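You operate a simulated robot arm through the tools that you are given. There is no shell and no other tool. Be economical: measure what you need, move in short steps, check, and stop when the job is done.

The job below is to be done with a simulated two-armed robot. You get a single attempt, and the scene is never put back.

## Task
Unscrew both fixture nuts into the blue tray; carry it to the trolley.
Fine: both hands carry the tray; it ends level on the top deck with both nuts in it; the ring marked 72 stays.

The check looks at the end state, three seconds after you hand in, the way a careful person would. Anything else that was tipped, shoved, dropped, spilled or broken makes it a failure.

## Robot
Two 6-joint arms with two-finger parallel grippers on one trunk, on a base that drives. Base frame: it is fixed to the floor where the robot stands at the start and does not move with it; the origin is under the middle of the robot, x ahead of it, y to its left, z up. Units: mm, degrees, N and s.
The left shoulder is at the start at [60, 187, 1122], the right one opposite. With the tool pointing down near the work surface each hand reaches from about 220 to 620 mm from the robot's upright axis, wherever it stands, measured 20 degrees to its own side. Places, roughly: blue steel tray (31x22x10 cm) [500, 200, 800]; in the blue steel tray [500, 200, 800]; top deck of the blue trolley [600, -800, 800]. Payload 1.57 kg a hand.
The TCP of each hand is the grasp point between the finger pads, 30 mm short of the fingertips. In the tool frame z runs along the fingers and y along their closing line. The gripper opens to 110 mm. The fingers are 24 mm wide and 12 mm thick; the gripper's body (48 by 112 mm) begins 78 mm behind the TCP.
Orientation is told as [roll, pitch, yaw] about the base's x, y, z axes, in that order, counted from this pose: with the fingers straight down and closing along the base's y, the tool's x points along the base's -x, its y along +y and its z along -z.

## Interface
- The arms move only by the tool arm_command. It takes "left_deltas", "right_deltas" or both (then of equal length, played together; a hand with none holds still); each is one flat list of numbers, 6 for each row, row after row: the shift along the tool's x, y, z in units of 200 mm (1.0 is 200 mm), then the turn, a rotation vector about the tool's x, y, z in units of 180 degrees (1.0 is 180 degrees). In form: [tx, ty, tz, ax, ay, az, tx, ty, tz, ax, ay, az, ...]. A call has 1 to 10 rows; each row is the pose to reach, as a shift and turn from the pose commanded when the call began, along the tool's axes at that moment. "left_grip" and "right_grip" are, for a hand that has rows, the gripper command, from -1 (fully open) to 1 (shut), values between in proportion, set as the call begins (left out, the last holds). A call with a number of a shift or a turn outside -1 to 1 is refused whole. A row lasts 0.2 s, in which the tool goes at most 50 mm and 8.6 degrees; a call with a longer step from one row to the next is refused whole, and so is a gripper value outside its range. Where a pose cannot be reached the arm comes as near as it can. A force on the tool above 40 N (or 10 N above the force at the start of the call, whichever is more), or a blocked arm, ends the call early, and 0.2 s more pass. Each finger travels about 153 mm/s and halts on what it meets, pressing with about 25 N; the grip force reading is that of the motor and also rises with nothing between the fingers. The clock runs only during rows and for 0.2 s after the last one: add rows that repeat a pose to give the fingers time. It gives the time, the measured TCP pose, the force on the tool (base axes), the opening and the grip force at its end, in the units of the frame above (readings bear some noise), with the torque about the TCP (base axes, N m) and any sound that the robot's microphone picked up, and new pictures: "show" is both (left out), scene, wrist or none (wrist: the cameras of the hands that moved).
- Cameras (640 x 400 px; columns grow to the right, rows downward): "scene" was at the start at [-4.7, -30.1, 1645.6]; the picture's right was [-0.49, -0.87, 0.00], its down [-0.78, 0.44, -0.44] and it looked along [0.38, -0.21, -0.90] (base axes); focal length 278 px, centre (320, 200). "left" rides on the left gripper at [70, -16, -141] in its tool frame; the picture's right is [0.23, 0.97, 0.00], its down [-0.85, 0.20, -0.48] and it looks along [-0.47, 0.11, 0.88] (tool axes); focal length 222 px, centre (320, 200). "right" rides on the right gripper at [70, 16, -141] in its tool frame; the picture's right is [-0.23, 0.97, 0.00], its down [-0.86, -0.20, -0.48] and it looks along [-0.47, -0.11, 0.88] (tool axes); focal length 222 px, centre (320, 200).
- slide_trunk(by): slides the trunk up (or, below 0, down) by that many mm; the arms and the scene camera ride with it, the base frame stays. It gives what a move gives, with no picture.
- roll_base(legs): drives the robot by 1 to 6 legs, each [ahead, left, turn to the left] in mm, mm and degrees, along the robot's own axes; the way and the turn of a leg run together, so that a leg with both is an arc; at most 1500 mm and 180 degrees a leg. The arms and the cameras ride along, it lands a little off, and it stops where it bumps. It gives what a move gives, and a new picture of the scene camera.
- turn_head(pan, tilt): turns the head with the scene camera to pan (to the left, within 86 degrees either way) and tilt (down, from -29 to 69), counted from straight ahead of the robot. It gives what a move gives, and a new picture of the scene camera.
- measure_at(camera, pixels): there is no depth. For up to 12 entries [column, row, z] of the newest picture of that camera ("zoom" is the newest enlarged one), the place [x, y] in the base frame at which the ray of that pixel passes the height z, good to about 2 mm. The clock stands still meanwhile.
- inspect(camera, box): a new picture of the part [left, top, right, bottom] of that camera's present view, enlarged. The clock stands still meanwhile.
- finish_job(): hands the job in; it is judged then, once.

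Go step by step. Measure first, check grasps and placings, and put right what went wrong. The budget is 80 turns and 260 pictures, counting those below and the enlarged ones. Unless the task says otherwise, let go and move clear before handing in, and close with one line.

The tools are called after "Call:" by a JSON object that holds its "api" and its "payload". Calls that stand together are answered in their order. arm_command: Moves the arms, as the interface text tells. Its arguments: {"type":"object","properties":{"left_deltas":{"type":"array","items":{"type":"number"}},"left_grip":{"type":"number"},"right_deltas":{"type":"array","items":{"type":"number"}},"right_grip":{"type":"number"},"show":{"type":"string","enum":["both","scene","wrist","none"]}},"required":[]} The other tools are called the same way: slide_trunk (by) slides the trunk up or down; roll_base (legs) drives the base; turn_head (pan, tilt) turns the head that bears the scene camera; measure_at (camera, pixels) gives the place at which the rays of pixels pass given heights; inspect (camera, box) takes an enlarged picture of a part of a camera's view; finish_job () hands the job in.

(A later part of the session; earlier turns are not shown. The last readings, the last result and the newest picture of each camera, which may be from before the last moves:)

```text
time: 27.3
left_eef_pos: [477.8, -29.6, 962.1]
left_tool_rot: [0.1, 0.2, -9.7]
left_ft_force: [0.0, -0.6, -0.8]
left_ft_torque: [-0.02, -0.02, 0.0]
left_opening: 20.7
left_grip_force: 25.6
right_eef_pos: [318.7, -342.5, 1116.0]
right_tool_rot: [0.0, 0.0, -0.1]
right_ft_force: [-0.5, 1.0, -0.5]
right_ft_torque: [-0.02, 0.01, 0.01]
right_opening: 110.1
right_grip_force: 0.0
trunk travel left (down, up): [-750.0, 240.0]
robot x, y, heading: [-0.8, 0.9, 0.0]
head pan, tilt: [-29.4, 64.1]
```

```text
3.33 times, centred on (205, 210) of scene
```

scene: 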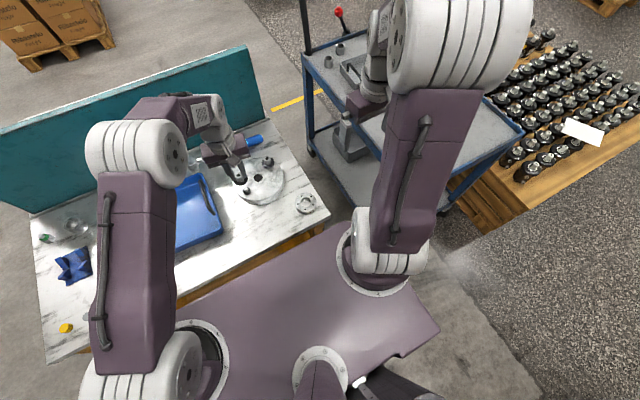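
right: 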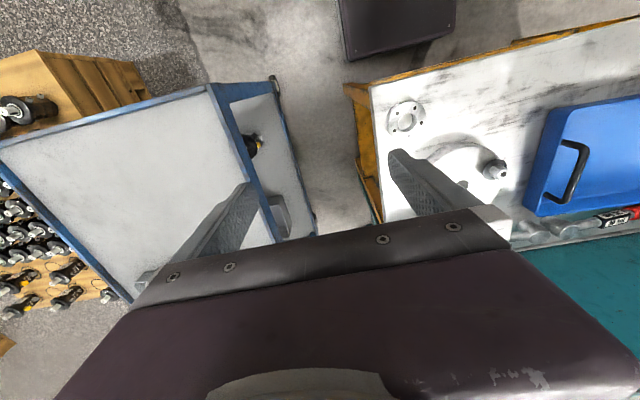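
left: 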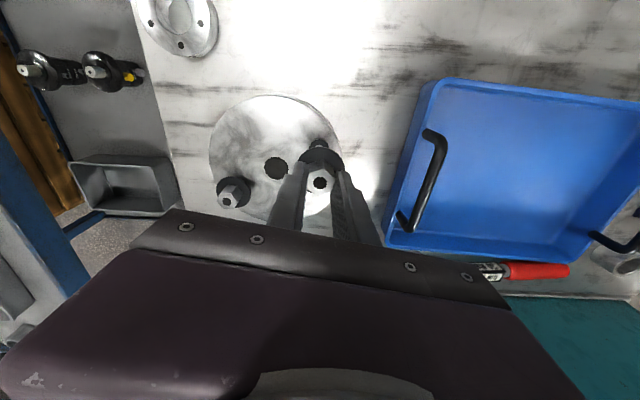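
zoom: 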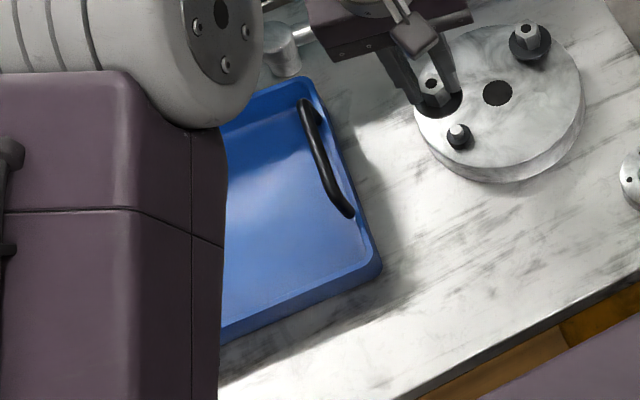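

Tray is axis-aligned, with the handles rising above its short sides. I'll triangulate the near handle bar and rim height using both views.

Call:
{"api": "measure_at", "payload": {"camera": "scene", "pixels": [[213.4, 213.9, 920], [213.4, 213.9, 900], [213.4, 213.9, 880], [200.5, 180.9, 920], [200.5, 180.9, 900], [200.5, 180.9, 880], [222, 233, 870], [222, 233, 850], [219, 233, 870], [219, 233, 850]]}}

Call:
{"api": "measure_at", "payload": {"camera": "left", "pixels": [[442.9, 139, 920], [442.9, 139, 900], [442.9, 139, 880], [411.6, 226.6, 920], [411.6, 226.6, 900], [411.6, 226.6, 880], [427, 81, 870], [427, 81, 850], [427, 81, 830]]}}

```text
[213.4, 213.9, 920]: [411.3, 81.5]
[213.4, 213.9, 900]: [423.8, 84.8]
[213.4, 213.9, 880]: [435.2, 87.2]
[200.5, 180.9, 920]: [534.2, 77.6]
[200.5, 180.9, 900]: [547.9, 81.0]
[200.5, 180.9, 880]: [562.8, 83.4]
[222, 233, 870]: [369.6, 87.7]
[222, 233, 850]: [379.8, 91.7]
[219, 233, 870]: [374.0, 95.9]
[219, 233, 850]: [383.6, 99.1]
```

```text
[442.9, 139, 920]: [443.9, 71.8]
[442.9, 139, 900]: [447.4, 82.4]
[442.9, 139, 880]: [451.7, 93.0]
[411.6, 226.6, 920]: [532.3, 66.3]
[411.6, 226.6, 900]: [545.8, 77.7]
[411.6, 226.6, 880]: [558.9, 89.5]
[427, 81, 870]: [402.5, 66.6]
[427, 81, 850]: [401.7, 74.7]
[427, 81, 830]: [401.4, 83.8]
```

The handle bar is at z≈897 (y≈81), rim ~855. I'll carry nut A above the tray centre, then lower it to just above the floor.

Call:
{"api": "arm_command", "payload": {"left_deltas": [0, 0, -0.12, 0, 0, 0, 0.016, 0.19, -0.14, 0, 0, 0, 0.032, 0.39, -0.14, 0, 0, 0, 0.048, 0.59, -0.14, 0, 0, 0, 0.064, 0.79, -0.14, 0, 0, 0, 0.08, 0.976, -0.14, 0, 0, 0, 0.08, 0.976, -0.14, 0, 0, 0], "show": "none"}}

Call:
{"api": "arm_command", "payload": {"left_deltas": [0.03, 0.17, 0.05, 0, 0, 0, 0.03, 0.17, 0.25, 0, 0, 0, 0.03, 0.17, 0.45, 0, 0, 0, 0.03, 0.17, 0.55, 0, 0, 0, 0.03, 0.17, 0.6, 0, 0, 0, 0.03, 0.17, 0.6, 0, 0, 0], "show": "both"}}

Call:
{"api": "inspect", "payload": {"camera": "left", "box": [200, 80, 440, 230]}}

```text
time: 28.9
left_eef_pos: [496.9, 167.1, 990.7]
left_tool_rot: [0.0, 0.2, -9.6]
left_ft_force: [0.6, 0.1, -0.5]
left_ft_torque: [-0.03, 0.0, -0.01]
left_opening: 20.5
left_grip_force: 24.8
right_eef_pos: [319.4, -342.3, 1116.0]
right_tool_rot: [0.0, 0.0, -0.1]
right_ft_force: [0.6, 0.0, 0.6]
right_ft_torque: [0.02, -0.01, -0.01]
right_opening: 110.2
right_grip_force: 0.0
trunk travel left (down, up): [-750.0, 240.0]
robot x, y, heading: [-1.5, 0.5, -0.1]
head pan, tilt: [-29.4, 64.1]
```

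```text
time: 30.3
left_eef_pos: [495.7, 198.1, 868.3]
left_tool_rot: [0.0, 0.1, -9.7]
left_ft_force: [0.4, -1.4, -0.7]
left_ft_torque: [-0.01, -0.03, 0.0]
left_opening: 20.7
left_grip_force: 25.3
right_eef_pos: [319.2, -342.5, 1117.2]
right_tool_rot: [0.1, 0.0, -0.1]
right_ft_force: [-0.6, 0.4, -0.2]
right_ft_torque: [0.01, 0.0, 0.03]
right_opening: 110.2
right_grip_force: 0.0
trunk travel left (down, up): [-750.0, 240.0]
robot x, y, heading: [2.8, -1.6, 0.0]
head pan, tilt: [-29.4, 64.1]
```

scene: 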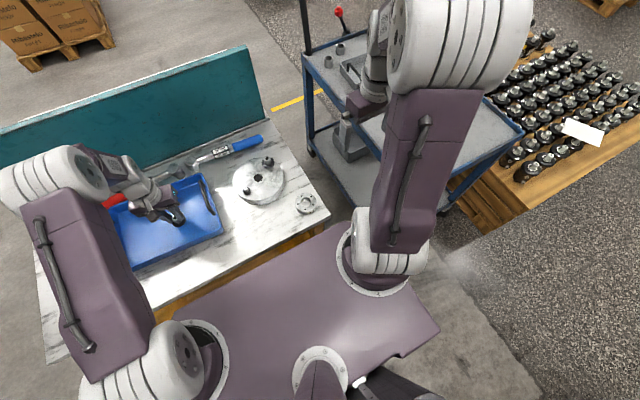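
left: 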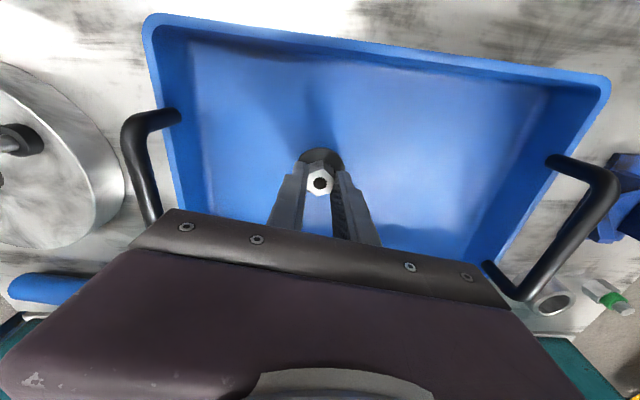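

```text
2.67 times, centred on (320, 155) of left
```

zoom: 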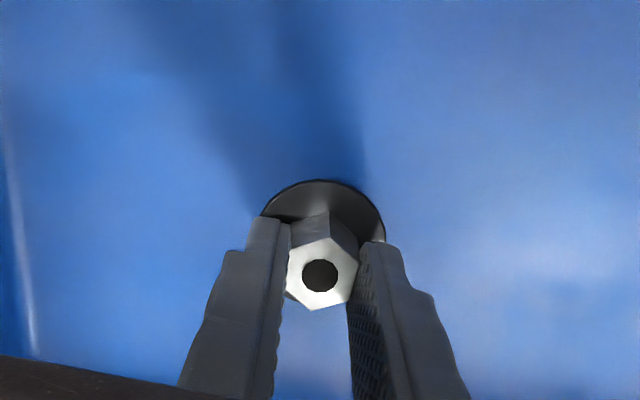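

Nut A hangs well inside the tray with no contact at TCP 868. I'll feel down slowly.

Call:
{"api": "arm_command", "payload": {"left_deltas": [0, 0, 0.03, 0, 0, 0, 0, 0, 0.05, 0, 0, 0, 0, 0, 0.06, 0, 0, 0, 0, 0, 0.06, 0, 0, 0], "show": "none"}}

Call:
{"api": "arm_command", "payload": {"left_deltas": [0, 0, 0.005, 0, 0, 0, 0, 0, 0.01, 0, 0, 0, 0, 0, 0.01, 0, 0, 0], "show": "none"}}

```text
time: 31.3
left_eef_pos: [496.6, 199.0, 857.9]
left_tool_rot: [-0.1, 0.1, -9.6]
left_ft_force: [0.2, -0.1, -0.4]
left_ft_torque: [0.01, -0.03, 0.02]
left_opening: 20.8
left_grip_force: 24.3
right_eef_pos: [318.6, -343.0, 1116.3]
right_tool_rot: [-0.1, -0.1, 0.0]
right_ft_force: [-0.4, 0.9, -0.2]
right_ft_torque: [-0.01, 0.02, -0.01]
right_opening: 109.7
right_grip_force: 0.1
trunk travel left (down, up): [-750.0, 240.0]
robot x, y, heading: [-0.4, 1.6, -0.3]
head pan, tilt: [-29.4, 64.1]
```

```text
time: 32.1
left_eef_pos: [497.5, 198.8, 854.0]
left_tool_rot: [-0.2, 0.2, -9.7]
left_ft_force: [-0.2, 0.0, -0.8]
left_ft_torque: [0.0, 0.0, 0.0]
left_opening: 20.8
left_grip_force: 24.9
right_eef_pos: [320.1, -343.0, 1115.3]
right_tool_rot: [0.0, 0.0, -0.1]
right_ft_force: [-0.3, 0.3, -0.3]
right_ft_torque: [0.05, 0.01, -0.03]
right_opening: 109.8
right_grip_force: 0.1
trunk travel left (down, up): [-750.0, 240.0]
robot x, y, heading: [-1.4, 2.7, 0.2]
head pan, tilt: [-29.4, 64.1]
```

No contact yet at 854; continuing down in 2 mm steps.

Call:
{"api": "arm_command", "payload": {"left_deltas": [0, 0, 0.005, 0, 0, 0, 0, 0, 0.01, 0, 0, 0], "show": "none"}}

Call:
{"api": "arm_command", "payload": {"left_deltas": [0, 0, 0.005, 0, 0, 0, 0, 0, 0.01, 0, 0, 0], "show": "wrist"}}

Call:
{"api": "inspect", "payload": {"camera": "left", "box": [260, 110, 380, 210]}}

```text
time: 32.7
left_eef_pos: [496.6, 199.9, 853.8]
left_tool_rot: [-0.1, 0.1, -9.7]
left_ft_force: [-0.6, -0.3, -0.5]
left_ft_torque: [0.02, 0.02, -0.01]
left_opening: 20.8
left_grip_force: 25.1
right_eef_pos: [319.9, -342.6, 1116.3]
right_tool_rot: [0.0, 0.1, -0.1]
right_ft_force: [-0.1, 0.3, 0.4]
right_ft_torque: [-0.03, 0.0, 0.01]
right_opening: 109.9
right_grip_force: 0.1
trunk travel left (down, up): [-750.0, 240.0]
robot x, y, heading: [2.3, 1.9, 0.1]
head pan, tilt: [-29.4, 64.1]
```

```text
time: 33.3
left_eef_pos: [495.8, 199.0, 850.5]
left_tool_rot: [-0.1, 0.2, -9.7]
left_ft_force: [0.0, 1.0, 0.3]
left_ft_torque: [0.02, -0.02, -0.01]
left_opening: 20.7
left_grip_force: 25.0
right_eef_pos: [320.1, -343.6, 1115.9]
right_tool_rot: [0.0, 0.0, -0.1]
right_ft_force: [0.1, 0.5, -0.2]
right_ft_torque: [0.0, 0.01, 0.06]
right_opening: 110.2
right_grip_force: 0.1
trunk travel left (down, up): [-750.0, 240.0]
robot x, y, heading: [3.6, 2.6, 0.1]
head pan, tilt: [-29.4, 64.1]
```

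left: 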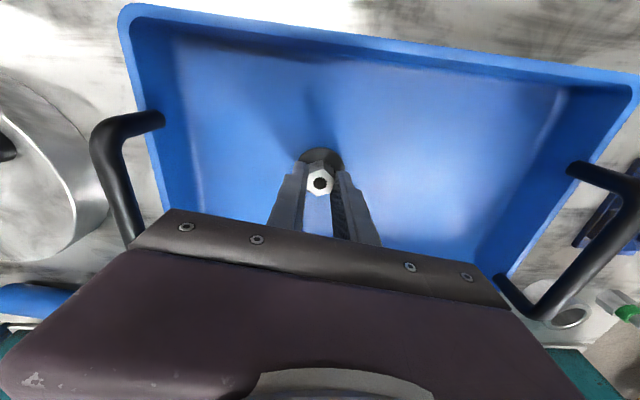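

```text
4.00 times, centred on (320, 160) of left
```

zoom: 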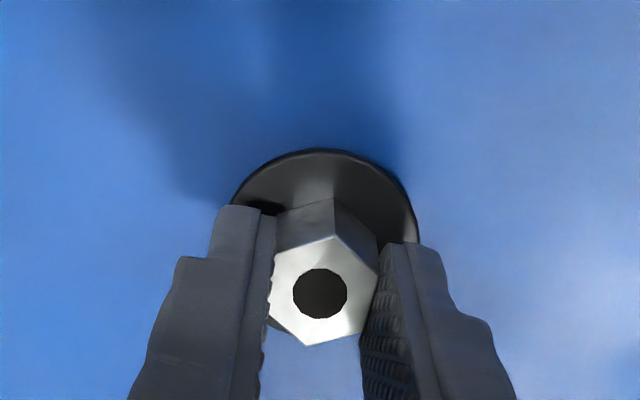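

Still no contact at 850.5, though the shadow is close to the flange. Three more 2 mm steps.

Call:
{"api": "arm_command", "payload": {"left_deltas": [0, 0, 0.005, 0, 0, 0, 0, 0, 0.01, 0, 0, 0], "show": "none"}}

Call:
{"api": "arm_command", "payload": {"left_deltas": [0, 0, 0.005, 0, 0, 0, 0, 0, 0.01, 0, 0, 0], "show": "none"}}

```text
time: 33.9
left_eef_pos: [496.6, 199.4, 849.4]
left_tool_rot: [-0.2, 0.0, -9.7]
left_ft_force: [0.5, 0.1, -0.9]
left_ft_torque: [0.0, 0.0, 0.0]
left_opening: 20.7
left_grip_force: 24.8
right_eef_pos: [318.5, -342.7, 1116.6]
right_tool_rot: [-0.1, 0.1, -0.1]
right_ft_force: [-0.2, -0.1, 0.0]
right_ft_torque: [-0.03, 0.02, 0.02]
right_opening: 110.3
right_grip_force: 0.1
trunk travel left (down, up): [-750.0, 240.0]
robot x, y, heading: [-2.0, 0.9, -0.2]
head pan, tilt: [-29.4, 64.1]
```

```text
time: 34.5
left_eef_pos: [495.8, 198.5, 847.6]
left_tool_rot: [0.0, 0.1, -9.8]
left_ft_force: [-1.0, 1.7, 12.1]
left_ft_torque: [0.09, 0.13, 0.01]
left_opening: 20.7
left_grip_force: 25.1
right_eef_pos: [318.0, -342.5, 1116.3]
right_tool_rot: [-0.1, -0.1, -0.1]
right_ft_force: [-0.3, 0.2, 0.1]
right_ft_torque: [0.0, -0.01, -0.01]
right_opening: 110.0
right_grip_force: 0.0
trunk travel left (down, up): [-750.0, 240.0]
robot x, y, heading: [0.6, 2.3, 0.0]
head pan, tilt: [-29.4, 64.1]
```

Contact at 12 N: the nut is on the tray floor. I'll open and raise clear.

Call:
{"api": "arm_command", "payload": {"left_deltas": [0, 0, -0.005, 0, 0, 0, 0, 0, -0.005, 0, 0, 0, 0, 0, -0.005, 0, 0, 0], "left_grip": -0.3, "show": "none"}}

Call:
{"api": "arm_command", "payload": {"left_deltas": [0, 0, -0.15, 0, 0, 0, 0, 0, -0.38, 0, 0, 0, 0, 0, -0.6, 0, 0, 0, 0, 0, -0.8, 0, 0, 0, 0, 0, -1.0, 0, 0, 0, 0, 0, -1.0, 0, 0, 0], "show": "both"}}

Call:
{"api": "inspect", "payload": {"camera": "left", "box": [180, 60, 540, 260]}}

```text
time: 35.3
left_eef_pos: [496.6, 199.4, 849.1]
left_tool_rot: [-0.1, 0.2, -9.8]
left_ft_force: [-0.5, 0.6, -0.3]
left_ft_torque: [0.02, -0.03, -0.01]
left_opening: 71.5
left_grip_force: 0.0
right_eef_pos: [319.4, -343.6, 1116.2]
right_tool_rot: [-0.1, 0.0, -0.1]
right_ft_force: [-0.2, 0.6, -0.7]
right_ft_torque: [-0.02, 0.02, 0.01]
right_opening: 110.1
right_grip_force: 0.0
trunk travel left (down, up): [-750.0, 240.0]
robot x, y, heading: [2.8, -0.2, -0.2]
head pan, tilt: [-29.4, 64.1]
```

```text
time: 36.7
left_eef_pos: [495.8, 199.9, 1047.4]
left_tool_rot: [-0.1, 0.2, -9.7]
left_ft_force: [0.0, -1.3, 0.0]
left_ft_torque: [-0.03, -0.02, 0.0]
left_opening: 71.4
left_grip_force: 0.0
right_eef_pos: [319.6, -343.0, 1116.0]
right_tool_rot: [0.0, -0.1, -0.1]
right_ft_force: [0.2, 0.2, 0.0]
right_ft_torque: [0.02, 0.0, -0.03]
right_opening: 110.1
right_grip_force: 0.1
trunk travel left (down, up): [-750.0, 240.0]
robot x, y, heading: [-2.9, -2.8, -0.2]
head pan, tilt: [-29.4, 64.1]
```

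scene: 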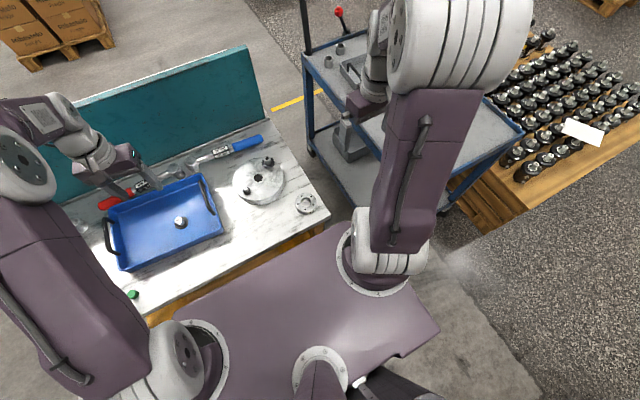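
left: 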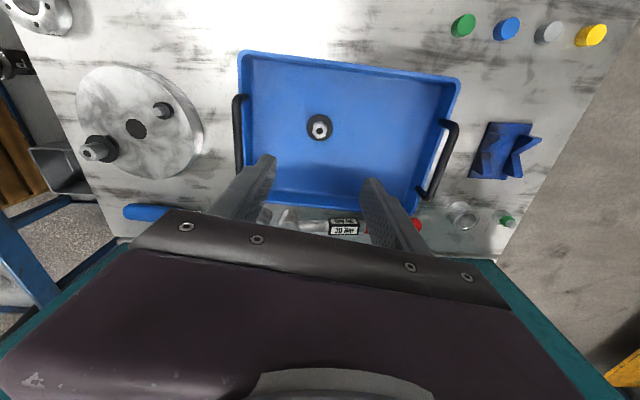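

```text
1.78 times, centred on (360, 160) of left
```

zoom: 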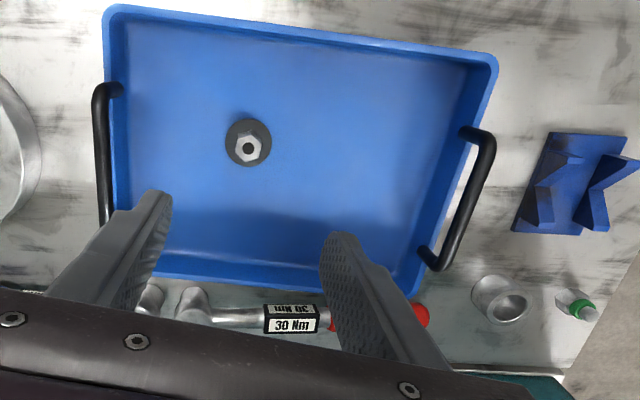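

Nut A sits upright in the tray at zoom (248,148). Now the right hand goes over nut B (539,-135), turning to yaw -90 on the way.

Call:
{"api": "arm_command", "payload": {"right_deltas": [-0.09, 0.09, 0.04, 0, 0, 0.045, -0.18, 0.18, 0.08, 0, 0, 0.09, -0.27, 0.27, 0.12, 0, 0, 0.135, -0.36, 0.36, 0.16, 0, 0, 0.18, -0.45, 0.45, 0.2, 0, 0, 0.225, -0.54, 0.54, 0.24, 0, 0, 0.27, -0.63, 0.63, 0.28, 0, 0, 0.315, -0.72, 0.72, 0.32, 0, 0, 0.36, -0.81, 0.81, 0.36, 0, 0, 0.405, -0.9, 0.9, 0.4, 0, 0, 0.45], "right_grip": -0.3, "show": "both"}}

```text
time: 38.9
left_eef_pos: [497.5, 199.7, 1047.6]
left_tool_rot: [-0.1, 0.2, -9.7]
left_ft_force: [0.3, 0.0, 0.2]
left_ft_torque: [0.04, 0.03, -0.01]
left_opening: 71.7
left_grip_force: 0.1
right_eef_pos: [500.3, -163.2, 1036.0]
right_tool_rot: [-0.1, 0.0, -81.3]
right_ft_force: [0.5, 0.5, -0.1]
right_ft_torque: [0.03, 0.0, -0.01]
right_opening: 71.4
right_grip_force: 0.0
trunk travel left (down, up): [-750.0, 240.0]
robot x, y, heading: [-3.0, -1.6, -0.1]
head pan, tilt: [-29.4, 64.1]
```

scene: 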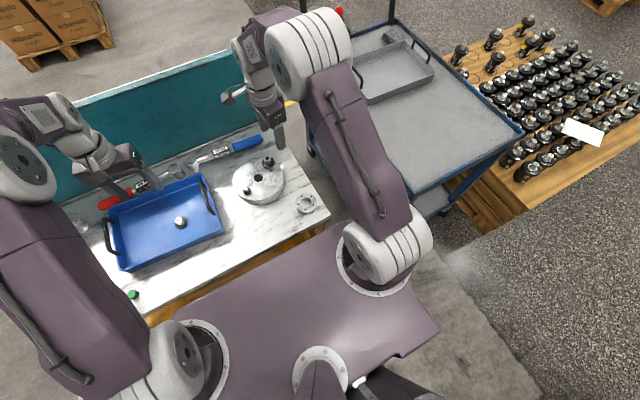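
right: 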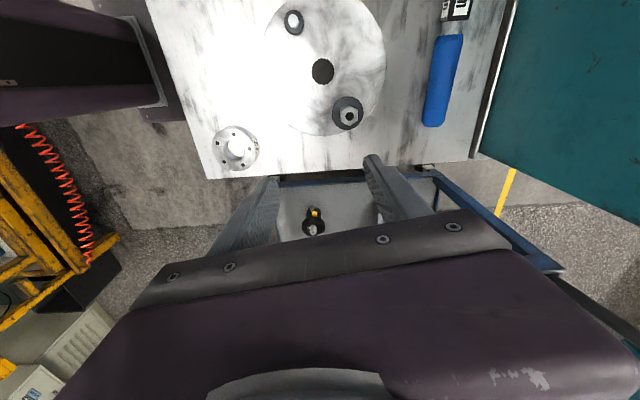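

The path is clear; nut B is at right-camera (349,115). I'll finish the approach above it.

Call:
{"api": "arm_command", "payload": {"right_deltas": [0.05, 0.107, 0.07, 0, 0, 0.025, 0.103, 0.213, 0.13, 0, 0, 0.0485, 0.103, 0.213, 0.13, 0, 0, 0.0485], "show": "wrist"}}

Call:
{"api": "inspect", "payload": {"camera": "right", "box": [290, 110, 350, 160]}}

Call:
{"api": "inspect", "payload": {"camera": "right", "box": [240, 80, 400, 230]}}

```text
time: 39.7
left_eef_pos: [496.0, 199.8, 1047.8]
left_tool_rot: [0.0, 0.1, -9.7]
left_ft_force: [0.2, 0.4, 0.5]
left_ft_torque: [-0.02, -0.02, -0.01]
left_opening: 71.7
left_grip_force: 0.1
right_eef_pos: [538.2, -135.2, 1010.4]
right_tool_rot: [0.2, -0.1, -89.8]
right_ft_force: [0.3, -0.6, -0.8]
right_ft_torque: [0.01, 0.01, 0.01]
right_opening: 71.6
right_grip_force: 0.1
trunk travel left (down, up): [-750.0, 240.0]
robot x, y, heading: [-0.2, -0.2, -0.1]
head pan, tilt: [-29.4, 64.1]
```

right: 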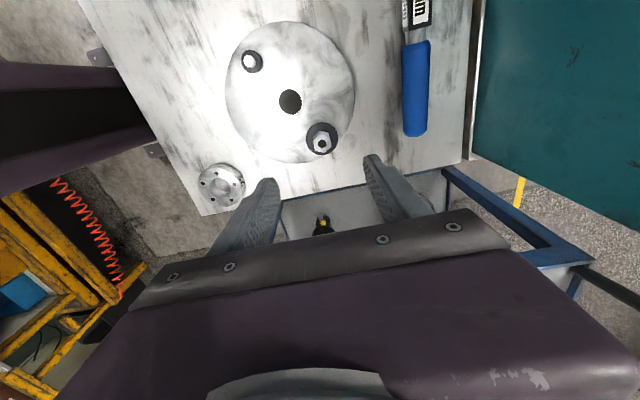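

```text
8.00 times, centred on (320, 135) of right
```

zoom: 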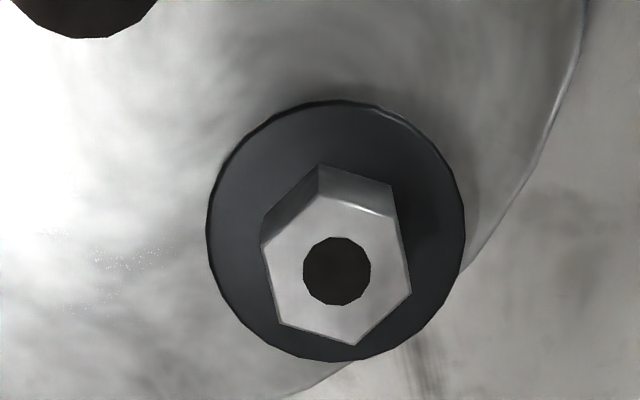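

```text
2.67 times, centred on (320, 155) of right
```

zoom: 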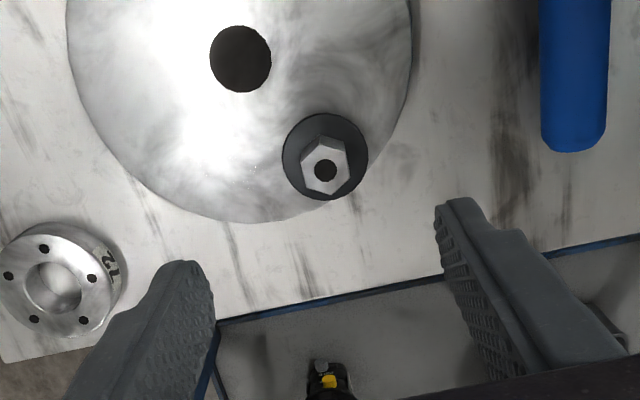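

Checking nut B's centre and vertices from this view.

Call:
{"api": "measure_at", "payload": {"camera": "right", "pixels": [[322.1, 143.8, 876], [322.1, 143.8, 870], [319.9, 134.6, 874], [329.4, 137.3, 874], [331.4, 146.3, 874], [324.4, 153.1, 874], [314.8, 150.4, 874], [312.8, 140.6, 874]]}}

```text
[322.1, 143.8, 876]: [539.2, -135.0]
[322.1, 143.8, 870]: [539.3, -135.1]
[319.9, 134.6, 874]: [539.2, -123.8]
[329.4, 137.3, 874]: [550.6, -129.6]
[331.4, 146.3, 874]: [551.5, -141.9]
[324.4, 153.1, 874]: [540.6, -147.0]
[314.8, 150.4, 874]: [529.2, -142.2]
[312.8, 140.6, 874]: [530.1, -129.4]
```

Nut B's centre is (539.5,-135.2) with flats facing x, matching the gripper. Descend to z≈887 and close.

Call:
{"api": "arm_command", "payload": {"right_deltas": [0, 0.005, 0.15, 0, 0, 0, 0, 0.005, 0.3, 0, 0, 0, 0, 0.005, 0.45, 0, 0, 0, 0, 0.005, 0.55, 0, 0, 0, 0, 0.005, 0.6, 0, 0, 0, 0, 0.005, 0.615, 0, 0, 0, 0, 0.005, 0.615, 0, 0, 0], "show": "none"}}

Call:
{"api": "arm_command", "payload": {"right_deltas": [0, 0, 0, 0, 0, 0, 0, 0, 0, 0, 0, 0, 0, 0, 0, 0, 0, 0], "right_grip": 1, "show": "wrist"}}

Call:
{"api": "inspect", "payload": {"camera": "right", "box": [240, 100, 400, 230]}}

```text
time: 41.3
left_eef_pos: [497.7, 199.8, 1047.5]
left_tool_rot: [-0.1, 0.1, -9.7]
left_ft_force: [-0.4, -0.1, -0.2]
left_ft_torque: [0.02, -0.01, 0.0]
left_opening: 71.7
left_grip_force: 0.1
right_eef_pos: [540.0, -135.9, 887.0]
right_tool_rot: [0.0, 0.1, -89.7]
right_ft_force: [0.0, -0.5, 0.6]
right_ft_torque: [0.01, -0.02, 0.01]
right_opening: 71.5
right_grip_force: 0.1
trunk travel left (down, up): [-750.0, 240.0]
robot x, y, heading: [-1.4, -1.2, 0.0]
head pan, tilt: [-29.4, 64.1]
```

```text
time: 42.1
left_eef_pos: [496.6, 199.8, 1047.4]
left_tool_rot: [-0.1, 0.2, -9.7]
left_ft_force: [0.3, -0.3, 0.1]
left_ft_torque: [-0.03, -0.02, 0.0]
left_opening: 71.5
left_grip_force: 0.1
right_eef_pos: [540.1, -135.1, 887.2]
right_tool_rot: [0.1, 0.0, -89.8]
right_ft_force: [1.6, -0.8, -0.4]
right_ft_torque: [0.02, -0.08, 0.0]
right_opening: 21.0
right_grip_force: 25.5
trunk travel left (down, up): [-750.0, 240.0]
robot x, y, heading: [-1.9, 0.2, 0.2]
head pan, tilt: [-29.4, 64.1]
```

right: 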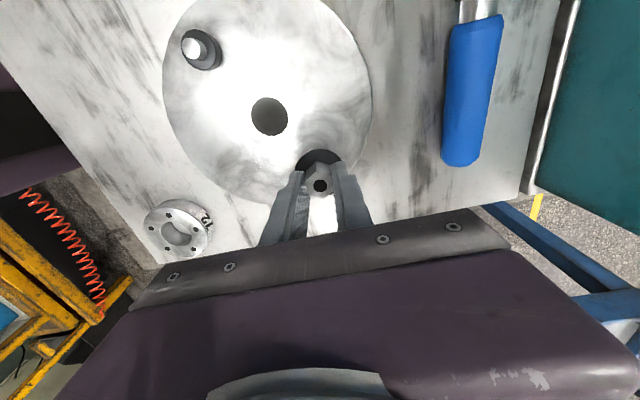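

```text
3.08 times, centred on (320, 165) of right
```

zoom: 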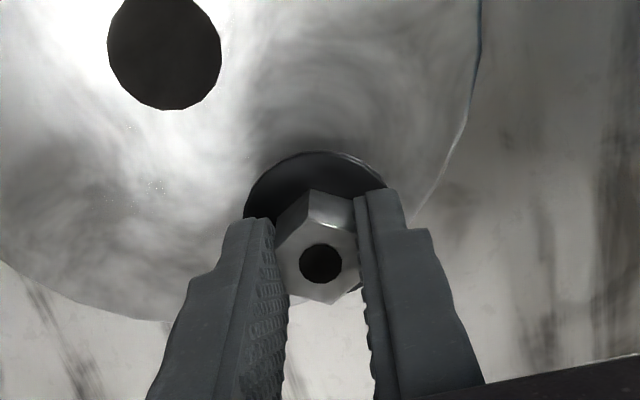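

Gripped on the flats at 21.0 mm. Turning counterclockwise with 3 mm rise per 72°, two sweeps.

Call:
{"api": "arm_command", "payload": {"right_deltas": [0, 0, -0.001, 0, 0, -0.04, 0, 0, -0.002, 0, 0, -0.08, 0, 0, -0.004, 0, 0, -0.12, 0, 0, -0.005, 0, 0, -0.16, 0, 0, -0.007, 0, 0, -0.2, 0, 0, -0.008, 0, 0, -0.24, 0, 0, -0.01, 0, 0, -0.28, 0, 0, -0.011, 0, 0, -0.32, 0, 0, -0.013, 0, 0, -0.36, 0, 0, -0.014, 0, 0, -0.4], "show": "none"}}

Call:
{"api": "arm_command", "payload": {"right_deltas": [0, 0, -0.001, 0, 0, -0.04, 0, 0, -0.002, 0, 0, -0.08, 0, 0, -0.004, 0, 0, -0.12, 0, 0, -0.005, 0, 0, -0.16, 0, 0, -0.007, 0, 0, -0.2, 0, 0, -0.008, 0, 0, -0.24, 0, 0, -0.01, 0, 0, -0.28, 0, 0, -0.011, 0, 0, -0.32, 0, 0, -0.013, 0, 0, -0.36, 0, 0, -0.014, 0, 0, -0.4], "show": "both"}}

Call:
{"api": "inspect", "payload": {"camera": "right", "box": [240, 100, 400, 230]}}

```text
time: 44.3
left_eef_pos: [496.2, 200.9, 1045.6]
left_tool_rot: [-0.1, 0.1, -9.7]
left_ft_force: [0.6, -0.1, -0.7]
left_ft_torque: [0.01, -0.03, -0.04]
left_opening: 71.6
left_grip_force: 0.1
right_eef_pos: [539.5, -136.1, 890.3]
right_tool_rot: [0.1, 0.0, -17.6]
right_ft_force: [3.0, 4.9, 1.2]
right_ft_torque: [0.14, -0.1, 0.01]
right_opening: 20.8
right_grip_force: 25.3
trunk travel left (down, up): [-750.0, 240.0]
robot x, y, heading: [-0.4, -1.1, -0.2]
head pan, tilt: [-29.4, 64.1]
```

```text
time: 46.5
left_eef_pos: [495.7, 200.3, 1046.3]
left_tool_rot: [-0.1, 0.2, -9.8]
left_ft_force: [0.8, -0.3, -0.6]
left_ft_torque: [0.0, 0.0, -0.01]
left_opening: 71.4
left_grip_force: 0.1
right_eef_pos: [539.7, -136.4, 893.9]
right_tool_rot: [0.0, 0.0, 54.2]
right_ft_force: [-1.9, 0.4, 0.8]
right_ft_torque: [0.01, 0.07, -0.04]
right_opening: 20.9
right_grip_force: 24.9
trunk travel left (down, up): [-750.0, 240.0]
robot x, y, heading: [0.4, -2.8, -0.4]
head pan, tilt: [-29.4, 64.1]
```

scene: 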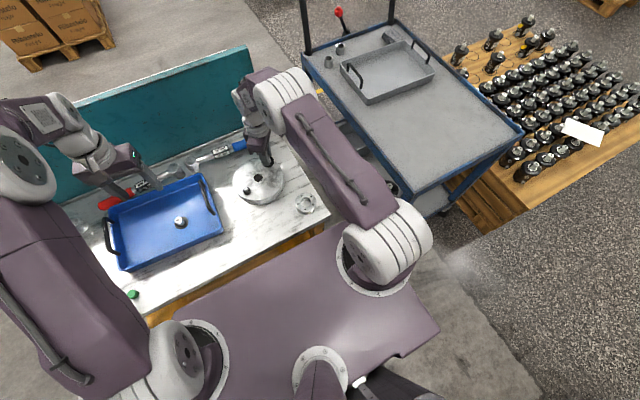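
right: 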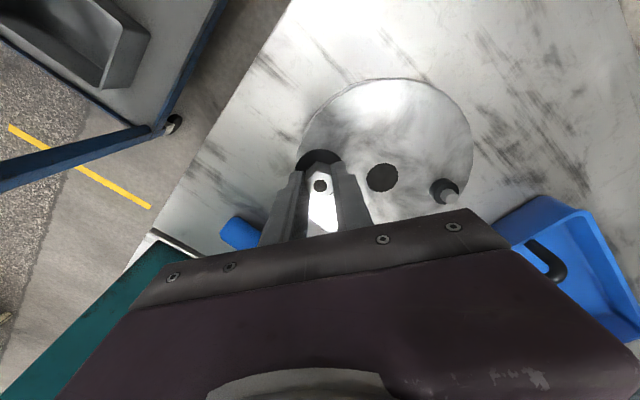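

```text
3.08 times, centred on (320, 165) of right
```

zoom: 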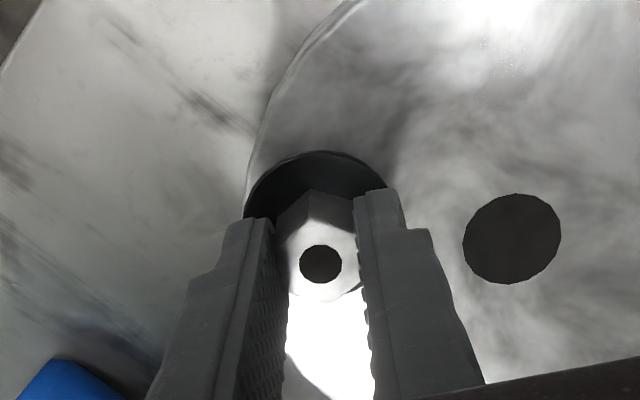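

Forces remain tiny, so the lead matches. Continuing 72° more, watching for the wrist limit.

Call:
{"api": "arm_command", "payload": {"right_deltas": [0, 0, -0.001, 0, 0, -0.04, 0, 0, -0.002, 0, 0, -0.08, 0, 0, -0.004, 0, 0, -0.12, 0, 0, -0.005, 0, 0, -0.16, 0, 0, -0.007, 0, 0, -0.2], "show": "none"}}

Call:
{"api": "arm_command", "payload": {"right_deltas": [0, 0, -0.001, 0, 0, -0.04, 0, 0, -0.002, 0, 0, -0.08, 0, 0, -0.004, 0, 0, -0.12, 0, 0, -0.005, 0, 0, -0.16, 0, 0, -0.007, 0, 0, -0.2], "show": "wrist"}}

```text
time: 47.7
left_eef_pos: [495.7, 199.1, 1046.9]
left_tool_rot: [-0.1, 0.2, -9.7]
left_ft_force: [-0.3, -0.4, -0.2]
left_ft_torque: [0.0, 0.01, 0.01]
left_opening: 71.3
left_grip_force: 0.0
right_eef_pos: [540.1, -135.9, 895.3]
right_tool_rot: [-0.2, 0.0, 90.3]
right_ft_force: [1.4, -2.3, 3.1]
right_ft_torque: [-0.1, -0.07, -0.01]
right_opening: 20.8
right_grip_force: 24.9
trunk travel left (down, up): [-750.0, 240.0]
robot x, y, heading: [-1.4, 4.0, -0.2]
head pan, tilt: [-29.4, 64.1]
```

```text
time: 48.9
left_eef_pos: [496.6, 199.4, 1046.7]
left_tool_rot: [-0.1, 0.2, -9.7]
left_ft_force: [0.8, 0.5, -1.0]
left_ft_torque: [0.01, 0.01, 0.0]
left_opening: 71.4
left_grip_force: 0.1
right_eef_pos: [539.7, -136.2, 895.1]
right_tool_rot: [0.1, 0.0, 126.3]
right_ft_force: [6.0, -2.3, 4.7]
right_ft_torque: [-0.07, -0.22, -0.02]
right_opening: 20.8
right_grip_force: 24.8
trunk travel left (down, up): [-750.0, 240.0]
robot x, y, heading: [-2.5, 2.5, -0.2]
head pan, tilt: [-29.4, 64.1]
```

right: 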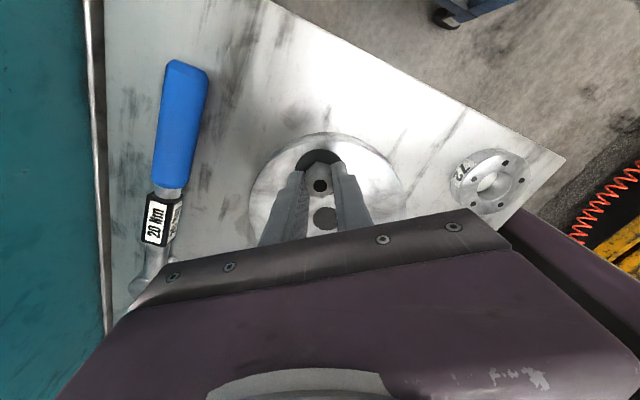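

No limit yet at 126. Continue up to 162.

Call:
{"api": "arm_command", "payload": {"right_deltas": [0, 0, -0.002, 0, 0, -0.04, 0, 0, -0.004, 0, 0, -0.08], "show": "none"}}

Call:
{"api": "arm_command", "payload": {"right_deltas": [0, 0, -0.002, 0, 0, -0.04, 0, 0, -0.004, 0, 0, -0.08, 0, 0, -0.006, 0, 0, -0.12], "show": "none"}}

```text
time: 49.5
left_eef_pos: [495.6, 199.2, 1047.7]
left_tool_rot: [-0.1, 0.2, -9.7]
left_ft_force: [0.4, -0.1, 0.2]
left_ft_torque: [0.02, -0.02, 0.01]
left_opening: 71.6
left_grip_force: 0.2
right_eef_pos: [541.8, -136.8, 896.8]
right_tool_rot: [-0.1, 0.0, 140.6]
right_ft_force: [4.3, -2.5, 1.7]
right_ft_torque: [-0.09, -0.25, 0.0]
right_opening: 20.8
right_grip_force: 24.8
trunk travel left (down, up): [-750.0, 240.0]
robot x, y, heading: [0.5, -0.1, -0.2]
head pan, tilt: [-29.4, 64.1]
```

```text
time: 50.3
left_eef_pos: [497.6, 199.8, 1046.6]
left_tool_rot: [-0.1, 0.1, -9.6]
left_ft_force: [-0.4, 0.2, 1.0]
left_ft_torque: [0.0, 0.0, 0.02]
left_opening: 71.8
left_grip_force: 0.1
right_eef_pos: [540.9, -136.9, 897.1]
right_tool_rot: [0.0, -0.2, 162.2]
right_ft_force: [3.3, -0.9, -0.5]
right_ft_torque: [-0.06, -0.21, -0.04]
right_opening: 20.8
right_grip_force: 25.6
trunk travel left (down, up): [-750.0, 240.0]
robot x, y, heading: [-1.4, -1.8, -0.2]
head pan, tilt: [-29.4, 64.1]
```

Still no limit at 162 (252° turned, rise 10 mm). Another ~58°, in two small calls.

Call:
{"api": "arm_command", "payload": {"right_deltas": [0, 0, -0.002, 0, 0, -0.04, 0, 0, -0.004, 0, 0, -0.08, 0, 0, -0.006, 0, 0, -0.12, 0, 0, -0.008, 0, 0, -0.16], "show": "none"}}

Call:
{"api": "arm_command", "payload": {"right_deltas": [0, 0, -0.002, 0, 0, -0.04, 0, 0, -0.004, 0, 0, -0.08, 0, 0, -0.006, 0, 0, -0.12, 0, 0, -0.008, 0, 0, -0.16], "show": "wrist"}}

```text
time: 51.3
left_eef_pos: [495.5, 199.6, 1047.4]
left_tool_rot: [-0.1, 0.2, -9.6]
left_ft_force: [0.2, 0.7, 0.7]
left_ft_torque: [-0.02, 0.01, 0.0]
left_opening: 71.5
left_grip_force: 0.1
right_eef_pos: [516.0, -97.7, 895.2]
right_tool_rot: [3.3, 0.7, -170.7]
right_ft_force: [-0.4, -0.4, -0.7]
right_ft_torque: [-0.03, 0.01, -0.04]
right_opening: 20.9
right_grip_force: 25.2
right hand out of reach, approached as far as the arm can: row 3, 4
trunk travel left (down, up): [-750.0, 240.0]
robot x, y, heading: [-4.5, 1.4, -0.0]
head pan, tilt: [-29.4, 64.1]
```

```text
time: 52.3
left_eef_pos: [494.9, 199.5, 1049.0]
left_tool_rot: [-0.1, 0.0, -9.7]
left_ft_force: [0.6, -0.9, -0.6]
left_ft_torque: [-0.03, 0.01, 0.01]
left_opening: 71.3
left_grip_force: 0.1
right_eef_pos: [442.0, -80.7, 871.2]
right_tool_rot: [8.3, 1.0, -144.4]
right_ft_force: [0.5, 0.2, 15.5]
right_ft_torque: [0.31, 0.1, -0.01]
right_opening: 21.1
right_grip_force: 24.6
right hand out of reach, approached as far as the arm can: row 1, 2, 3, 4
trunk travel left (down, up): [-750.0, 240.0]
robot x, y, heading: [1.7, -0.6, -0.0]
head pan, tilt: [-29.4, 64.1]
```

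right: 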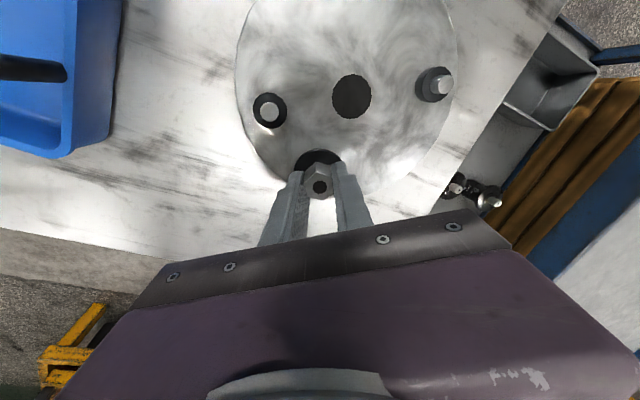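

The nut was already free, but the wrist limit dragged the hand off to (442,-81,871) with the nut still gripped. Nothing appears knocked over. I'll raise first, then unwind the turn.

Call:
{"api": "arm_command", "payload": {"right_deltas": [0, 0, -0.12, 0, 0, 0.02, 0, 0, -0.24, 0, 0, 0.04], "show": "both"}}

Call:
{"api": "inspect", "payload": {"camera": "scene", "box": [190, 120, 340, 230]}}

```text
time: 52.9
left_eef_pos: [495.9, 200.3, 1046.5]
left_tool_rot: [-0.2, 0.1, -9.7]
left_ft_force: [-0.8, 0.0, -0.3]
left_ft_torque: [0.01, 0.0, 0.0]
left_opening: 71.5
left_grip_force: 0.1
right_eef_pos: [437.2, -75.7, 919.6]
right_tool_rot: [7.9, 1.8, -151.6]
right_ft_force: [0.1, 1.0, -0.2]
right_ft_torque: [-0.01, 0.02, 0.01]
right_opening: 20.7
right_grip_force: 24.5
trunk travel left (down, up): [-750.0, 240.0]
robot x, y, heading: [1.9, -3.4, -0.2]
head pan, tilt: [-29.4, 64.1]
```

scene: 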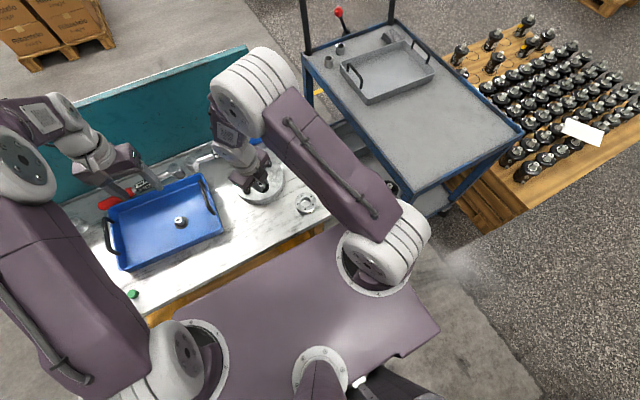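
right: 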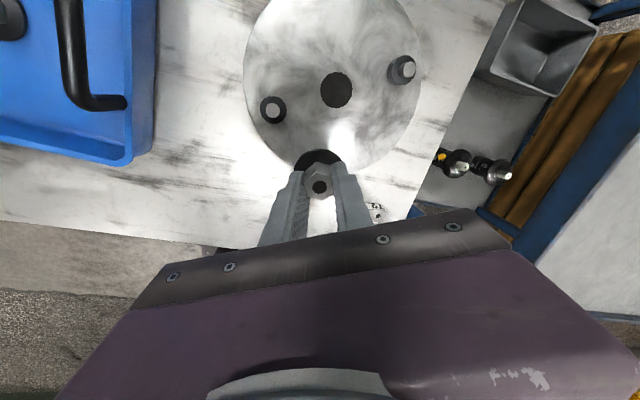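

```text
3.64 times, centred on (265, 175) of scene
```

zoom: 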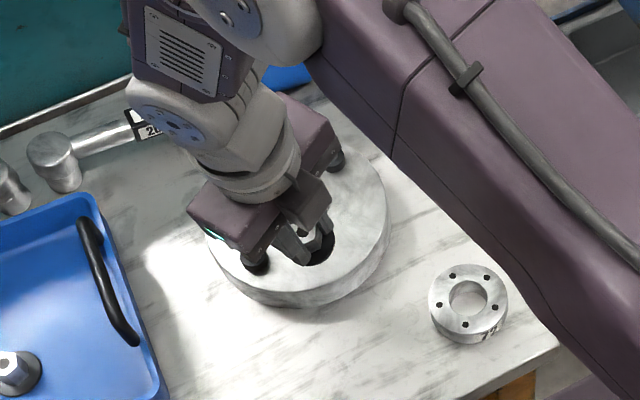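

All is intact: studs, ring 72 and tray are where they were, and nut B is still gripped. I'll level the tool while rising to ~1000, then unwind clockwise.

Call:
{"api": "arm_command", "payload": {"right_deltas": [0, 0, -0.2, 0.022, -0.005, 0, 0, 0, -0.4, 0.044, -0.01, 0, 0, 0, -0.4, 0.044, -0.01, 0], "show": "none"}}

Call:
{"api": "arm_command", "payload": {"right_deltas": [0, 0, 0, 0, 0, 0.047, 0, 0, 0, 0, 0, 0.094, 0, 0, 0, 0, 0, 0.141, 0, 0, 0, 0, 0, 0.188, 0, 0, 0, 0, 0, 0.235, 0, 0, 0, 0, 0, 0.282, 0, 0, 0, 0, 0, 0.329, 0, 0, 0, 0, 0, 0.376, 0, 0, 0, 0, 0, 0.423, 0, 0, 0, 0, 0, 0.47], "show": "both"}}

```text
time: 53.7
left_eef_pos: [497.2, 198.3, 1046.5]
left_tool_rot: [0.0, 0.2, -9.6]
left_ft_force: [0.2, -0.4, 0.7]
left_ft_torque: [0.01, 0.02, 0.03]
left_opening: 71.7
left_grip_force: 0.0
right_eef_pos: [399.1, -35.6, 974.3]
right_tool_rot: [4.1, 1.0, -153.3]
right_ft_force: [0.7, 0.1, -0.6]
right_ft_torque: [0.01, 0.04, -0.01]
right_opening: 21.1
right_grip_force: 25.2
right hand out of reach, approached as far as the arm can: row 1, 2, 3
trunk travel left (down, up): [-750.0, 240.0]
robot x, y, heading: [-2.3, 1.7, 0.1]
head pan, tilt: [-29.4, 64.1]
```

```text
time: 55.9
left_eef_pos: [496.3, 199.4, 1047.0]
left_tool_rot: [-0.1, 0.2, -9.6]
left_ft_force: [0.0, 0.7, 1.0]
left_ft_torque: [-0.02, -0.02, 0.0]
left_opening: 71.4
left_grip_force: 0.0
right_eef_pos: [400.0, -33.3, 974.4]
right_tool_rot: [-0.5, 4.3, 122.0]
right_ft_force: [-0.9, -0.3, -1.1]
right_ft_torque: [-0.01, 0.01, 0.01]
right_opening: 20.6
right_grip_force: 25.1
trunk travel left (down, up): [-750.0, 240.0]
robot x, y, heading: [0.2, -1.0, -0.3]
head pan, tilt: [-29.4, 64.1]
```

scene: 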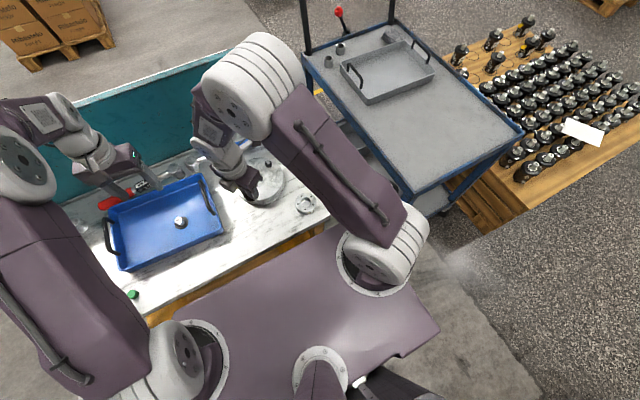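
right: 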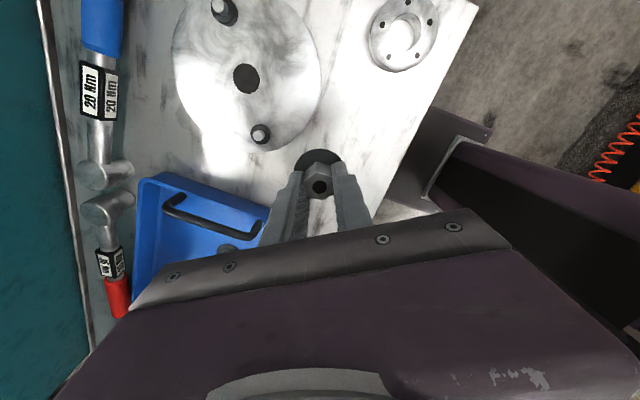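

The hand is clear at (400,-33,974) with the nut still gripped. I'll level it, turn to yaw 90, and move the left hand out of the way at the same time.

Call:
{"api": "arm_command", "payload": {"right_deltas": [0, 0, -0.05, -0.0015, -0.012, 0, 0, 0, -0.1, -0.003, -0.024, 0, 0, 0, -0.15, -0.003, -0.024, 0, 0, 0, -0.15, -0.003, -0.024, 0], "left_deltas": [0.1, 0.11, -0.06, 0, 0, 0, 0.2, 0.22, -0.12, 0, 0, 0, 0.3, 0.33, -0.18, 0, 0, 0, 0.38, 0.44, -0.25, 0, 0, 0], "show": "none"}}

Call:
{"api": "arm_command", "payload": {"right_deltas": [0, 0, 0, 0, 0, 0.045, 0, 0, 0, 0, 0, 0.09, 0, 0, 0, 0, 0, 0.135, 0, 0, 0, 0, 0, 0.178, 0, 0, 0, 0, 0, 0.178], "show": "wrist"}}

Call:
{"api": "inspect", "payload": {"camera": "right", "box": [180, 80, 400, 230]}}

```text
time: 56.9
left_eef_pos: [434.9, 300.5, 1097.0]
left_tool_rot: [-0.2, 0.3, -9.6]
left_ft_force: [-0.6, 0.4, 0.5]
left_ft_torque: [0.01, -0.03, 0.01]
left_opening: 71.5
left_grip_force: 0.2
right_eef_pos: [397.4, -31.4, 1004.5]
right_tool_rot: [0.1, 0.0, 122.2]
right_ft_force: [0.2, 0.0, -0.2]
right_ft_torque: [-0.02, -0.01, -0.01]
right_opening: 20.7
right_grip_force: 24.6
trunk travel left (down, up): [-750.0, 240.0]
robot x, y, heading: [1.2, -0.6, 0.3]
head pan, tilt: [-29.4, 64.1]
```

```text
time: 58.1
left_eef_pos: [436.6, 298.8, 1097.2]
left_tool_rot: [-0.1, 0.1, -9.7]
left_ft_force: [-0.2, 0.2, -0.2]
left_ft_torque: [0.02, -0.03, 0.03]
left_opening: 71.5
left_grip_force: 0.1
right_eef_pos: [398.6, -31.1, 1003.7]
right_tool_rot: [0.0, 0.1, 90.1]
right_ft_force: [-0.6, -1.3, -0.8]
right_ft_torque: [0.02, -0.03, 0.03]
right_opening: 21.0
right_grip_force: 25.2
trunk travel left (down, up): [-750.0, 240.0]
robot x, y, heading: [2.0, -1.5, 0.0]
head pan, tilt: [-29.4, 64.1]
```

right: 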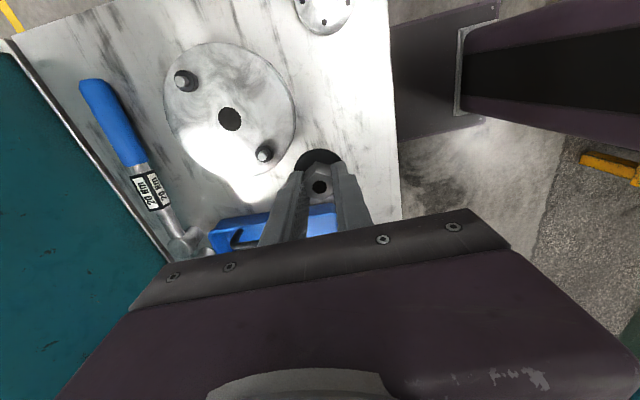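

```text
2.67 times, centred on (290, 155) of right
```

zoom: 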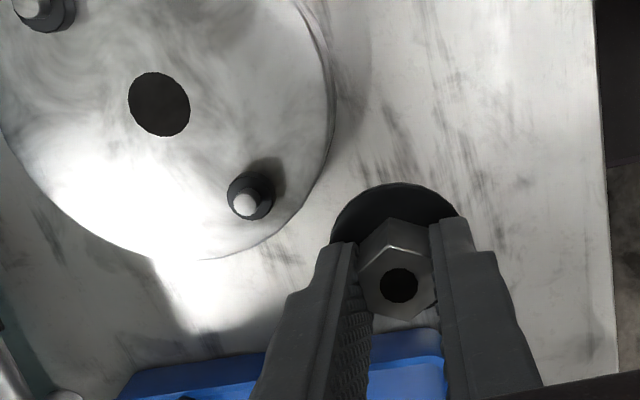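

Nut B is secure. Carrying it over the near end of the tray at (470,138).

Call:
{"api": "arm_command", "payload": {"right_deltas": [-0.14, -0.06, 0, 0, 0, 0, -0.28, -0.12, 0, 0, 0, 0, -0.42, -0.18, 0, 0, 0, 0, -0.56, -0.24, 0, 0, 0, 0, -0.7, -0.3, 0, 0, 0, 0, -0.845, -0.36, 0, 0, 0, 0, -0.845, -0.36, 0, 0, 0, 0], "show": "both"}}

Call:
{"api": "inspect", "payload": {"camera": "scene", "box": [90, 130, 270, 290]}}

```text
time: 59.7
left_eef_pos: [435.3, 298.2, 1096.4]
left_tool_rot: [-0.1, 0.1, -9.7]
left_ft_force: [-0.2, 0.6, -0.7]
left_ft_torque: [0.01, -0.01, -0.02]
left_opening: 71.7
left_grip_force: 0.1
right_eef_pos: [470.5, 136.6, 1004.1]
right_tool_rot: [0.1, 0.0, 90.1]
right_ft_force: [0.5, -0.2, -0.7]
right_ft_torque: [0.0, -0.02, -0.01]
right_opening: 21.0
right_grip_force: 24.6
trunk travel left (down, up): [-750.0, 240.0]
robot x, y, heading: [-0.5, -1.3, -0.4]
head pan, tilt: [-29.4, 64.1]
```

scene: 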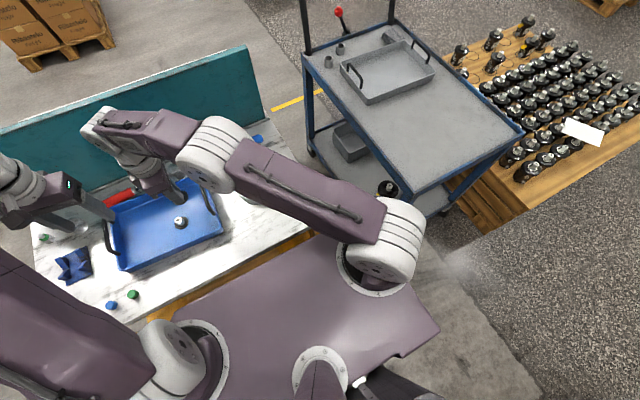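
right: 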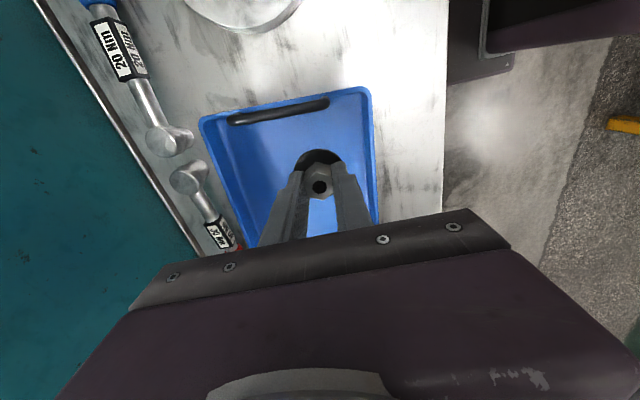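

```text
2.50 times, centred on (180, 210) of scene
```

zoom: 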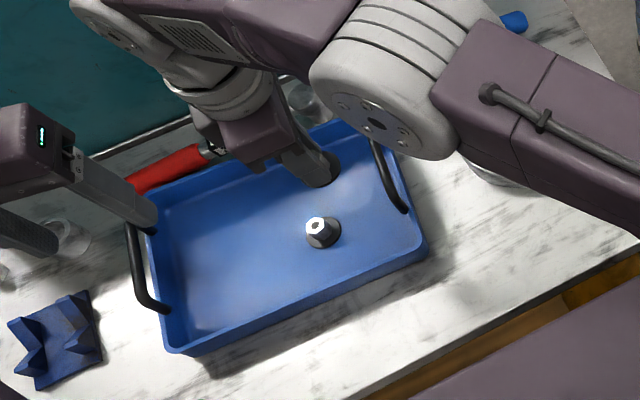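

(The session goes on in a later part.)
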